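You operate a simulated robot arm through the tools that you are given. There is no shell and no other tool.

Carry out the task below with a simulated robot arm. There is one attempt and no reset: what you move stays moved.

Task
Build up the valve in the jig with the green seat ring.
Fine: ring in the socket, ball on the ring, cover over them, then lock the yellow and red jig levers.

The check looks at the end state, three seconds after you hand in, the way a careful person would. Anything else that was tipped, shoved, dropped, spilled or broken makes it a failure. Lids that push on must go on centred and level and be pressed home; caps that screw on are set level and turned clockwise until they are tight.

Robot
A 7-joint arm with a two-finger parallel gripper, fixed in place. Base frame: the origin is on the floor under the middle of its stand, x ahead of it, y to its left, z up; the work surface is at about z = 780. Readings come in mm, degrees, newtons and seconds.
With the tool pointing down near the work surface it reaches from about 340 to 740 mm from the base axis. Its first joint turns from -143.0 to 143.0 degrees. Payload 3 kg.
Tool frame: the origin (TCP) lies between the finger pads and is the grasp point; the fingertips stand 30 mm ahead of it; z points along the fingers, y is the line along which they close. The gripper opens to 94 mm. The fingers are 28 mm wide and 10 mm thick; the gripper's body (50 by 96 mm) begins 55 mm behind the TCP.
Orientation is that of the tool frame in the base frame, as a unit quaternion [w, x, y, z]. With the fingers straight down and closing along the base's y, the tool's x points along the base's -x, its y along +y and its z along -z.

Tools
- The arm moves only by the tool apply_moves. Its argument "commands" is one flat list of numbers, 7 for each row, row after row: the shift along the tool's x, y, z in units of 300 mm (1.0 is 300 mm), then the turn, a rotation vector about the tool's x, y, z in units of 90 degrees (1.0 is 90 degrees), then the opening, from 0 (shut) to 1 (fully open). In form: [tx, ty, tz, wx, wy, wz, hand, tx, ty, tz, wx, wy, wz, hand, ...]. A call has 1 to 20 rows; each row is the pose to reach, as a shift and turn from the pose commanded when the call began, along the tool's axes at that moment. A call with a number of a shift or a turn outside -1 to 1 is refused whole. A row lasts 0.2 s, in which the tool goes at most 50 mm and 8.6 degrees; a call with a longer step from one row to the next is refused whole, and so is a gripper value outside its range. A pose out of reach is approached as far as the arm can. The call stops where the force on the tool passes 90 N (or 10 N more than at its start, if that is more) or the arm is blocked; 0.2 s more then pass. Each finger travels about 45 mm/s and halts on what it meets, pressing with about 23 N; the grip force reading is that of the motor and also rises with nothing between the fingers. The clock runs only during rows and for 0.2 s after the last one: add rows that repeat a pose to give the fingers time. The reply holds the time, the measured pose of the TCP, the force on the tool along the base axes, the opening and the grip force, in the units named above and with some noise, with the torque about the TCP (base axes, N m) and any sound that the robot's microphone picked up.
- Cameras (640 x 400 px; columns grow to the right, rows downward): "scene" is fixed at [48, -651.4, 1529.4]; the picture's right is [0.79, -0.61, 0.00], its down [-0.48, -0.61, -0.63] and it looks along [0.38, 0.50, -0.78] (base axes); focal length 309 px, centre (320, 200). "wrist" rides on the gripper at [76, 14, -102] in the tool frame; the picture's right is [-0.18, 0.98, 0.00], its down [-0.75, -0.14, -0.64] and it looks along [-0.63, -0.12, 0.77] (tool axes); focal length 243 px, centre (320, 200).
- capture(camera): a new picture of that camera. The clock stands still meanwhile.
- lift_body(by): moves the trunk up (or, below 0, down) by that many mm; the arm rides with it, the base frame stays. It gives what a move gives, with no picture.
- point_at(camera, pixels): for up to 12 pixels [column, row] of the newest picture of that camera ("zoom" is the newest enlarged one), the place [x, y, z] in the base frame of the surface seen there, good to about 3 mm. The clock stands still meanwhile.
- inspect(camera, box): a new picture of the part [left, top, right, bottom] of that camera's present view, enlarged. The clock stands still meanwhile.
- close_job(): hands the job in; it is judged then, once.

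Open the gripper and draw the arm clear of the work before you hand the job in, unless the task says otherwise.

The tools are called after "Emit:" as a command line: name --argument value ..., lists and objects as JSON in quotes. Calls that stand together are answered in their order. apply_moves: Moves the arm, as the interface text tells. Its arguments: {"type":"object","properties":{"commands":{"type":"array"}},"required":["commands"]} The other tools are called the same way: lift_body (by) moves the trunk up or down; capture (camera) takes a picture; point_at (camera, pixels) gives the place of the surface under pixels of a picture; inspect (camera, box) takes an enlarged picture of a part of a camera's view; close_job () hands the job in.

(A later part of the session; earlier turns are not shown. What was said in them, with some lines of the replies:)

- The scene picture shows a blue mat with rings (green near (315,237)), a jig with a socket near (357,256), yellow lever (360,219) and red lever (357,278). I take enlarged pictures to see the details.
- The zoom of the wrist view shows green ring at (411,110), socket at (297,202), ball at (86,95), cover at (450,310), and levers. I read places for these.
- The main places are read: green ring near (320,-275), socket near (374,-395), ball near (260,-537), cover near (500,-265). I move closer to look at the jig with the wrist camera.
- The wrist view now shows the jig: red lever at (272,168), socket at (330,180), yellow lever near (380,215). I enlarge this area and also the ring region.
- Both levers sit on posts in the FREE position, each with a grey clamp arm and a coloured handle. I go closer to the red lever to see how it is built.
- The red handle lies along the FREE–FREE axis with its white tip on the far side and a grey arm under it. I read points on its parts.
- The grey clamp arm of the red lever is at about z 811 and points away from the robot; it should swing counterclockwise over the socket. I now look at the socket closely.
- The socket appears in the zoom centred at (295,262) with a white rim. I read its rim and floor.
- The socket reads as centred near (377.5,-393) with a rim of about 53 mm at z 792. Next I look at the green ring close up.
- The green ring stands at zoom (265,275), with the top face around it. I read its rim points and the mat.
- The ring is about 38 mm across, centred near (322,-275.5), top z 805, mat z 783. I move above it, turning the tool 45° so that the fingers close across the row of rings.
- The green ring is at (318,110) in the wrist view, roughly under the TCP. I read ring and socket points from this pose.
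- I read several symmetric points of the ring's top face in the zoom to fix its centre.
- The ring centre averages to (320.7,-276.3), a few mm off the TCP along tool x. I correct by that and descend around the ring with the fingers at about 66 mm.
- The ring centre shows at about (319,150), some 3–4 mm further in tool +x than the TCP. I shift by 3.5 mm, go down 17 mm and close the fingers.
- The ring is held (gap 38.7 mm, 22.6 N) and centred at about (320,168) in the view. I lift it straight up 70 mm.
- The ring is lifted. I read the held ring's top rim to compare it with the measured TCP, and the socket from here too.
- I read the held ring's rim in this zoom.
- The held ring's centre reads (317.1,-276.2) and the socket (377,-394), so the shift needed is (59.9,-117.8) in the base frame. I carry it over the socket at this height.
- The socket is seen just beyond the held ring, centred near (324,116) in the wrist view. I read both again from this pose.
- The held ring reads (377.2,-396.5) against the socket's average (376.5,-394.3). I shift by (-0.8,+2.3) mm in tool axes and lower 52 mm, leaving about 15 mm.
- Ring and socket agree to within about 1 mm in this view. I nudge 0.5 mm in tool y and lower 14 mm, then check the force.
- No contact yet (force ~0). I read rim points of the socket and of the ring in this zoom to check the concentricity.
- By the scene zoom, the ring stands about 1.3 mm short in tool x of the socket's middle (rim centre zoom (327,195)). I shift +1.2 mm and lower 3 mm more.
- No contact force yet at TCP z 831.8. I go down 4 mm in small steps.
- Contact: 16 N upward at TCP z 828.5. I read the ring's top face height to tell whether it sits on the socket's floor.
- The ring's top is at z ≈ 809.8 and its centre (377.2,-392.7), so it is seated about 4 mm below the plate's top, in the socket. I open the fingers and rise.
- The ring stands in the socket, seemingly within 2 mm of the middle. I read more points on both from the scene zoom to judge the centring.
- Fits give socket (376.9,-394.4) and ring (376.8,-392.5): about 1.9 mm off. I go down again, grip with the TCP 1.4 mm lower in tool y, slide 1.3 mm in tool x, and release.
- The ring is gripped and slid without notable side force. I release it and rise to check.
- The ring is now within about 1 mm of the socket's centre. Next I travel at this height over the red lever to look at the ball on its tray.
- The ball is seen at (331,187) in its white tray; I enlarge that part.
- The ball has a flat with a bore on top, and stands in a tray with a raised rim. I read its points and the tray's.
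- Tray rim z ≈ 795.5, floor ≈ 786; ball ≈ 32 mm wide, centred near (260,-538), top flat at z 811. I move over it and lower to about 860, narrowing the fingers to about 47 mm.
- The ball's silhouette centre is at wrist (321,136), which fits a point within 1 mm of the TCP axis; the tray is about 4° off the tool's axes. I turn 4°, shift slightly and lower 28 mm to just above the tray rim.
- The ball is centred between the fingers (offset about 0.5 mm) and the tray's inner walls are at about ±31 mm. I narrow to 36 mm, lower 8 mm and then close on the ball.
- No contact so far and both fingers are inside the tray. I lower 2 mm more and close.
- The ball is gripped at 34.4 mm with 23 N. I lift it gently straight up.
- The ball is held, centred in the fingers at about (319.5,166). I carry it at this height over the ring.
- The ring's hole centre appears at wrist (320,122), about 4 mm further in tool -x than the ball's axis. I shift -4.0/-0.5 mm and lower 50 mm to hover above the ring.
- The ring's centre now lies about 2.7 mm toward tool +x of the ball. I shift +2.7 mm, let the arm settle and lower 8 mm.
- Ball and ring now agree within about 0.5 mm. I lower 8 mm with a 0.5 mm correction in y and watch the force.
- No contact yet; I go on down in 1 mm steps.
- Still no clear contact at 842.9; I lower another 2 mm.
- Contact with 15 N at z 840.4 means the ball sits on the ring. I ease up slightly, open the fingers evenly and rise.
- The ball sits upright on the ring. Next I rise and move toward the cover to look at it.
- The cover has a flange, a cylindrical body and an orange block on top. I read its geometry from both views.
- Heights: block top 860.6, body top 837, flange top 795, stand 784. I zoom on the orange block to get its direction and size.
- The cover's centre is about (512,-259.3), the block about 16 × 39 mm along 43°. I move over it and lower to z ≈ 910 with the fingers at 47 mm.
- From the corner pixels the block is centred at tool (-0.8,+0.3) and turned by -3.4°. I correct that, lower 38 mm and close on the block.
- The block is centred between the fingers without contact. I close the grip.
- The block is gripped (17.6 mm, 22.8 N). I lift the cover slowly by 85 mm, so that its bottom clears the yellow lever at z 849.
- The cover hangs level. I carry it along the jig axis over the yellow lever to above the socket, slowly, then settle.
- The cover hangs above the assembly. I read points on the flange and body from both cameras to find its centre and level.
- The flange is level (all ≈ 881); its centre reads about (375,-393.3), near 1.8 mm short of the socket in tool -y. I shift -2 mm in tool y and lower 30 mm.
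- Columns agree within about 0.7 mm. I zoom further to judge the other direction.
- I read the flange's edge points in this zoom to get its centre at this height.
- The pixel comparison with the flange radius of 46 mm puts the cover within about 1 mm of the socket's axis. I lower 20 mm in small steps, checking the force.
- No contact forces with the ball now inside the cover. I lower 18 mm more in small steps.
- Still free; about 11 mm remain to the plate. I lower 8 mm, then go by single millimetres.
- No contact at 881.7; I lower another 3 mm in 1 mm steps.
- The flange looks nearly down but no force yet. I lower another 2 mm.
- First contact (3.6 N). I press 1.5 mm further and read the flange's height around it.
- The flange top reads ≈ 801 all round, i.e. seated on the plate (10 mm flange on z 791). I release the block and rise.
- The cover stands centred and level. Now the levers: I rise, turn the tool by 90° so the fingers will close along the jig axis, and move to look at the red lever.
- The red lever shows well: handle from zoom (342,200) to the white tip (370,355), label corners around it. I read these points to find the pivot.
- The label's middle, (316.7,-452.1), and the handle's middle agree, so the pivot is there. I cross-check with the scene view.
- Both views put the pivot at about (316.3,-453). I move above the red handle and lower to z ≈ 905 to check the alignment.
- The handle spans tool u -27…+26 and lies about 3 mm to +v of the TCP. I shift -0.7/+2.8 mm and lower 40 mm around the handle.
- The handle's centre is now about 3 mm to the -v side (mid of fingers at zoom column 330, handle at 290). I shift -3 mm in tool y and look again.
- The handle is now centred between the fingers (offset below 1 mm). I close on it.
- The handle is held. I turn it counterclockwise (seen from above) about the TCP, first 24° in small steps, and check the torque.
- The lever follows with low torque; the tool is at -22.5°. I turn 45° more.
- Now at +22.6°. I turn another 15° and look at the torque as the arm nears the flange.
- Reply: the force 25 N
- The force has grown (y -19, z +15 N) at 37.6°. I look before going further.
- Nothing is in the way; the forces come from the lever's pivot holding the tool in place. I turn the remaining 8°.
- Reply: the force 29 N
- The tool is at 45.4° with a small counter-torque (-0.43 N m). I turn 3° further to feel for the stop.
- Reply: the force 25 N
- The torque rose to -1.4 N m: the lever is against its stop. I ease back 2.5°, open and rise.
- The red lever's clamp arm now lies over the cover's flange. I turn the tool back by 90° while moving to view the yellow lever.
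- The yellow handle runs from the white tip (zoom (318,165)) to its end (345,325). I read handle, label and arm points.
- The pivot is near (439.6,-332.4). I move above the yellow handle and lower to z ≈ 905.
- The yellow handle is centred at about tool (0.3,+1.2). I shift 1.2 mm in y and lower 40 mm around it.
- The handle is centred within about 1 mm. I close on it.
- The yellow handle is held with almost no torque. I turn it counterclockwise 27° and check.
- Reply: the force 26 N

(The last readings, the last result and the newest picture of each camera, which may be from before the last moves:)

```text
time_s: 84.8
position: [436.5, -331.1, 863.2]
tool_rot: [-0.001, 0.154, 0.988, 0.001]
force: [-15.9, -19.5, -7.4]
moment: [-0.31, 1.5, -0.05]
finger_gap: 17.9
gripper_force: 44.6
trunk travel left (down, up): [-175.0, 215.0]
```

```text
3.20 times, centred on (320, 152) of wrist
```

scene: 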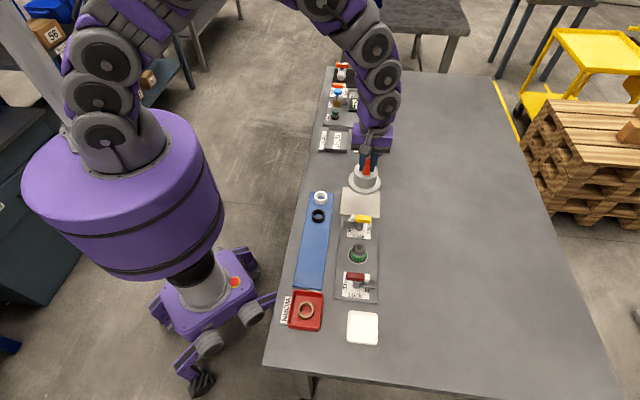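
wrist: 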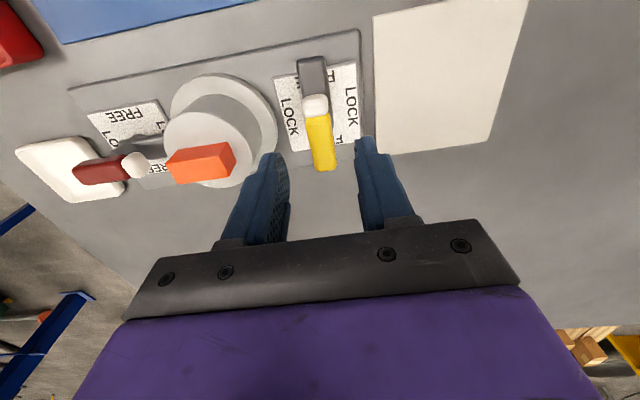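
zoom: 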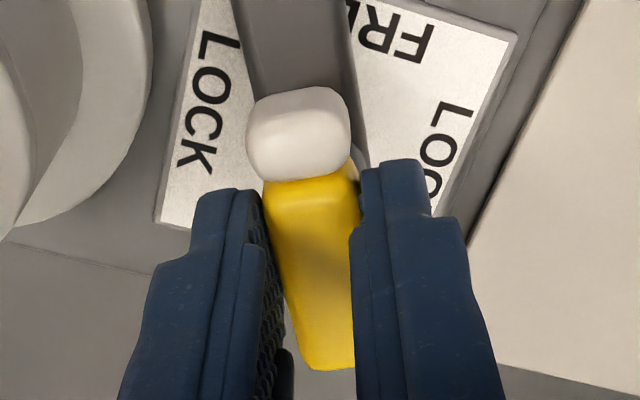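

It follows; the side force (-16,-20 N) shows a slight offset from the pivot. I relieve it by about 1.5 mm and turn another 40°.

Emit:
apply_moves --commands '[0.0018, -0.0046, 0, 0, 0, -0.05, 0.05, 0.0018, -0.0046, 0, 0, 0, -0.12, 0.05, 0.0018, -0.0046, 0, 0, 0, -0.19, 0.05, 0.0018, -0.0046, 0, 0, 0, -0.26, 0.05, 0.0018, -0.0046, 0, 0, 0, -0.33, 0.05, 0.0018, -0.0046, 0, 0, 0, -0.4, 0.05, 0.0018, -0.0046, 0, 0, 0, -0.44, 0.05, 0.0018, -0.0046, 0, 0, 0, -0.44, 0.05]'

Emit:
inspect --camera "wrist" --box '[220, 90, 420, 215]'

Emit:
inspect --camera "scene" --box '[315, 190, 411, 290]'

```text
time_s: 86.6
position: [437.4, -332.0, 865.0]
tool_rot: [0.001, -0.188, 0.982, 0.0]
force: [-12.1, -27.3, 0.8]
moment: [-0.52, -0.22, -0.02]
finger_gap: 17.7
gripper_force: 44.8
trunk travel left (down, up): [-175.0, 215.0]
```

```text
3.20 times, centred on (320, 152) of wrist
```

zoom: 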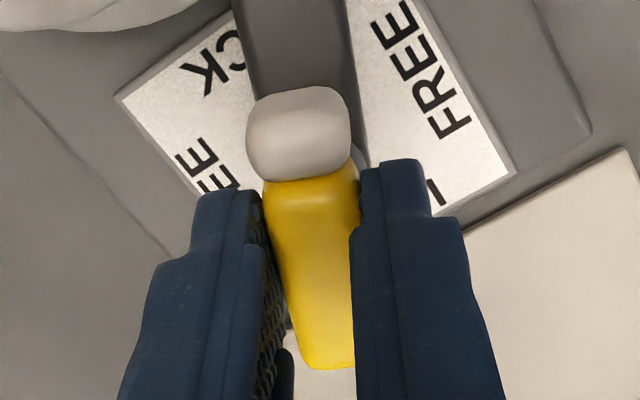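

```text
4.00 times, centred on (363, 240) of scene
```

zoom: 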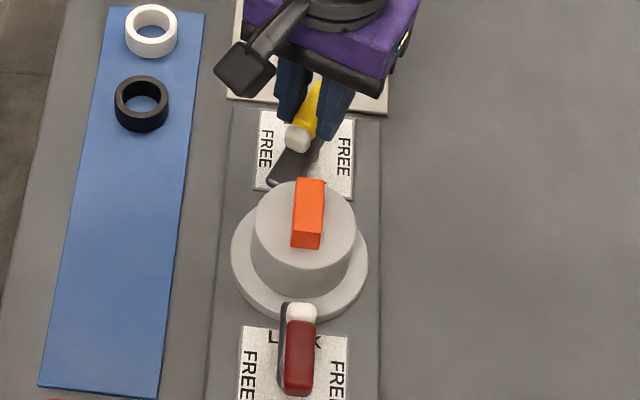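

At +21.7° now. I relieve the side force by about 2 mm again and turn 15° more.

Emit:
apply_moves --commands '[0.0024, -0.0023, 0, 0, 0, -0.05, 0.05, 0.0047, -0.0046, 0, 0, 0, -0.11, 0.05, 0.0047, -0.0046, 0, 0, 0, -0.167, 0.05, 0.0047, -0.0046, 0, 0, 0, -0.167, 0.05]'

```text
time_s: 87.6
position: [437.9, -333.0, 864.3]
tool_rot: [0.0, -0.317, 0.949, 0.0]
force: [2.6, -20.0, 6.1]
moment: [0.04, -0.7, -0.03]
finger_gap: 17.9
gripper_force: 44.9
trunk travel left (down, up): [-175.0, 215.0]
```

The tool is at 37° with little torque. I turn 8.5° more and look.

Emit:
apply_moves --commands '[0, 0, 0, 0, 0, -0.03, 0.05, 0, 0, 0, 0, 0, -0.06, 0.05, 0, 0, 0, 0, 0, -0.095, 0.05, 0, 0, 0, 0, 0, -0.095, 0.05]'

Emit:
inspect --camera "wrist" --box '[220, 90, 420, 215]'

Emit:
inspect --camera "scene" --box '[325, 200, 405, 280]'

```text
time_s: 88.6
position: [437.8, -332.7, 864.4]
tool_rot: [-0.001, -0.384, 0.923, -0.001]
force: [11.9, -12.6, 7.8]
moment: [0.14, -0.81, -0.33]
finger_gap: 18.0
gripper_force: 45.2
trunk travel left (down, up): [-175.0, 215.0]
```

```text
3.20 times, centred on (320, 152) of wrist
```

zoom: 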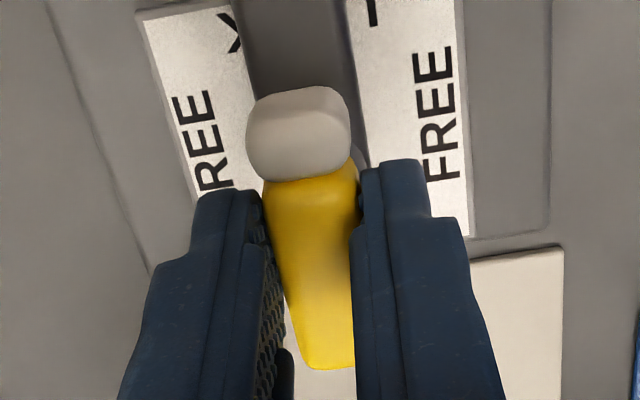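

```text
5.00 times, centred on (365, 240) of scene
```

zoom: 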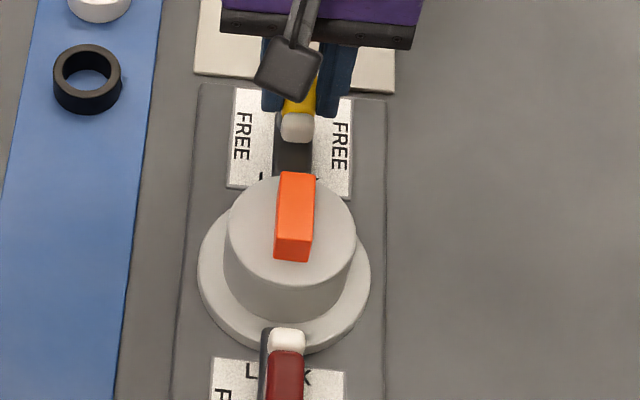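

At 45.2° the torque begins to oppose (-0.33 N m). I turn 2.5° more to make sure it is at the stop.

Emit:
apply_moves --commands '[0, 0, 0, 0, 0, -0.015, 0.05, 0, 0, 0, 0, 0, -0.03, 0.05, 0, 0, 0, 0, 0, -0.03, 0.05]'

```text
time_s: 89.4
position: [438.0, -334.0, 864.1]
tool_rot: [0.0, -0.406, 0.914, -0.001]
force: [22.3, -11.6, 7.7]
moment: [0.15, -1.02, -1.42]
finger_gap: 18.6
gripper_force: 44.8
trunk travel left (down, up): [-175.0, 215.0]
```

The torque is now -1.4 N m, as with the red lever: the stop. I ease back 2.5°, open and rise.

Emit:
apply_moves --commands '[0, 0, 0, 0, 0, 0.028, 0.1, 0, 0, 0, 0, 0, 0.028, 0.2, 0, 0, 0, 0, 0, 0.028, 0.3, 0, 0, 0, 0, 0, 0.028, 0.4, 0, 0, 0, 0, 0, 0.028, 0.45, 0, 0, 0, 0, 0, 0.028, 0.45, 0, 0, -0.05, 0, 0, 0.028, 0.45, 0, 0, -0.15, 0, 0, 0.028, 0.45, 0, 0, -0.25, 0, 0, 0.028, 0.45, 0, 0, -0.35, 0, 0, 0.028, 0.45, 0, 0, -0.45, 0, 0, 0.028, 0.45, 0, 0, -0.45, 0, 0, 0.028, 0.45]'

Emit:
capture --camera "wrist"

Emit:
inspect --camera "scene" --box '[317, 200, 413, 300]'

```text
time_s: 92.0
position: [435.0, -333.1, 1001.7]
tool_rot: [0.0, -0.386, 0.922, 0.001]
force: [-0.1, -0.1, -0.2]
moment: [0.02, -0.01, -0.02]
finger_gap: 42.5
gripper_force: 0.1
trunk travel left (down, up): [-175.0, 215.0]
```

```text
taken
```

wrist: 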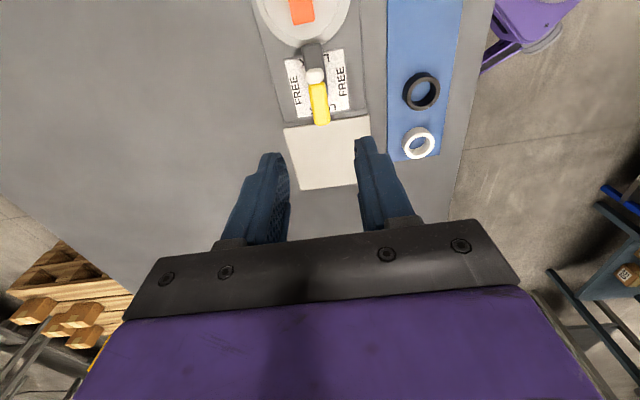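

```text
4.00 times, centred on (365, 250) of scene
```

zoom: 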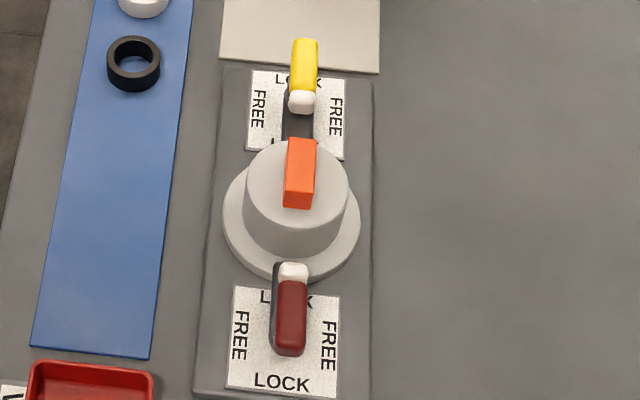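

Both levers point along LOCK with their arms over the flange. I raise the arm clear, opening the gripper, and take final pictures.

Emit:
apply_moves --commands '[0, 0, -0.12, 0, 0, 0, 0.6, 0, 0, -0.24, 0, 0, 0, 0.75, 0, 0, -0.36, 0, 0, 0, 0.9, 0, 0, -0.48, 0, 0, 0, 1, 0, 0, -0.58, 0, 0, 0, 1, 0, 0, -0.58, 0, 0, 0, 1]'

Emit:
capture --camera "scene"

Emit:
inspect --camera "scene" --box '[325, 220, 389, 260]'

Emit:
inspect --camera "scene" --box '[325, 250, 389, 290]'

```text
time_s: 93.4
position: [436.2, -330.6, 1173.3]
tool_rot: [-0.001, -0.387, 0.922, 0.001]
force: [-0.4, 0.5, -0.3]
moment: [-0.01, 0.03, -0.01]
finger_gap: 93.6
gripper_force: 0.1
trunk travel left (down, up): [-175.0, 215.0]
```

```text
taken
```

scene: 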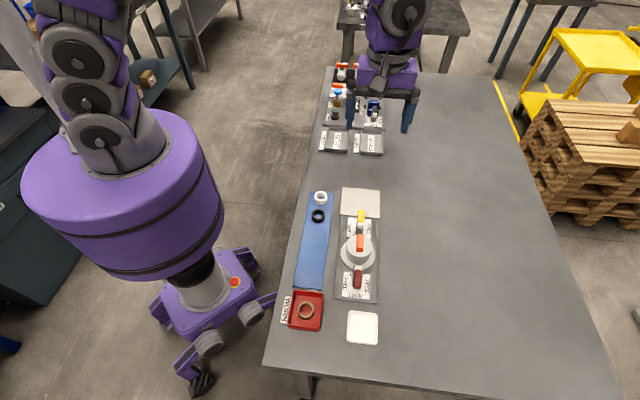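

```text
10.00 times, centred on (357, 240) of scene
```

zoom: 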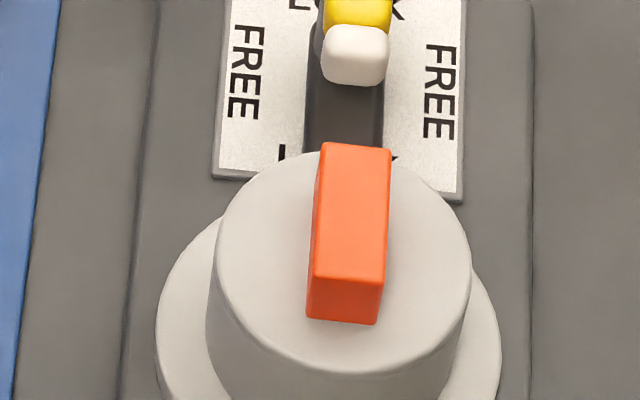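

```text
10.00 times, centred on (357, 270) of scene
```

zoom: 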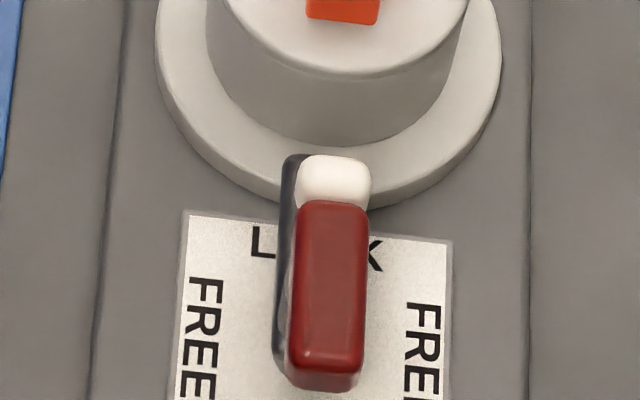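

Both clamp arms lie over the flange and everything else is in place. A last reading of the flange height on several sides checks that the cover is level.

Emit:
inspect --camera "scene" --box '[317, 220, 397, 270]'

Emit:
point_at --camera "zoom" --pixels '[[205, 245], [450, 245], [240, 300], [420, 305], [270, 320], [395, 320], [250, 150], [420, 150], [330, 215], [280, 200], [380, 205], [300, 340]]'

```text
8.00 times, centred on (357, 245) of scene
```

zoom: 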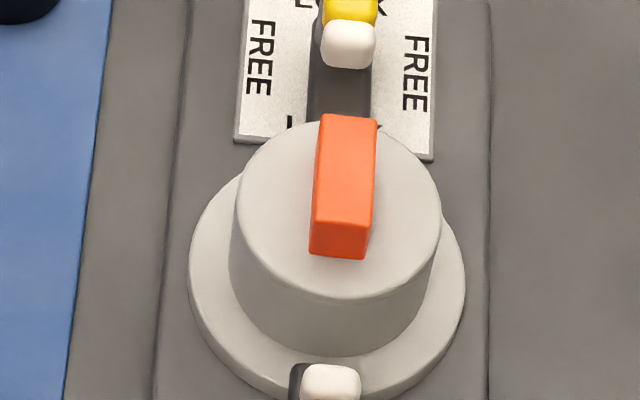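

```text
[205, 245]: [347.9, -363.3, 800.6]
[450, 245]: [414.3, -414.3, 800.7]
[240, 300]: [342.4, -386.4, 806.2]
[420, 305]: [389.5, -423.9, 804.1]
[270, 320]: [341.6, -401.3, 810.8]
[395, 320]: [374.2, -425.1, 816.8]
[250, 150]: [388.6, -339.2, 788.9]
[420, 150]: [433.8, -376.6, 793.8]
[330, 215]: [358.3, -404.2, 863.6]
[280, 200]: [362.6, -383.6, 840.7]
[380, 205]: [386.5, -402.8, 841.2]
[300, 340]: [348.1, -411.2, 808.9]
```

The flange reads 800.6 and 800.7 and the body top 840.7 and 841.2 on opposite sides, so the cover is level. The levers are locked, the gripper is open and the arm is clear. I hand the job in.

Emit:
close_job

```text
The job is handed in.
```

I built the valve in the jig with the green seat ring, locked both levers, and handed the job in. I don't have the check's verdict.

- **Ring:** the green ring sits in the socket, about 1 mm off centre. I re-gripped it once to slide it closer to the middle.
- **Ball:** the ball is upright on the ring, in contact all the way down.
- **Cover:** the cover is seated on the jig plate. Opposite sides read the same height within 0.5 mm, so it is level. It is about 1 mm off the socket's centre.
- **Levers:** red and yellow are both turned against their stops in the LOCK position, with their clamp arms over the cover's flange. I locked red first, then yellow.

In the last picture the black and white rings, the worn ring in its tray, the ball tray and the cover stand look undisturbed. I opened the gripper and raised it well above the work before handing in.
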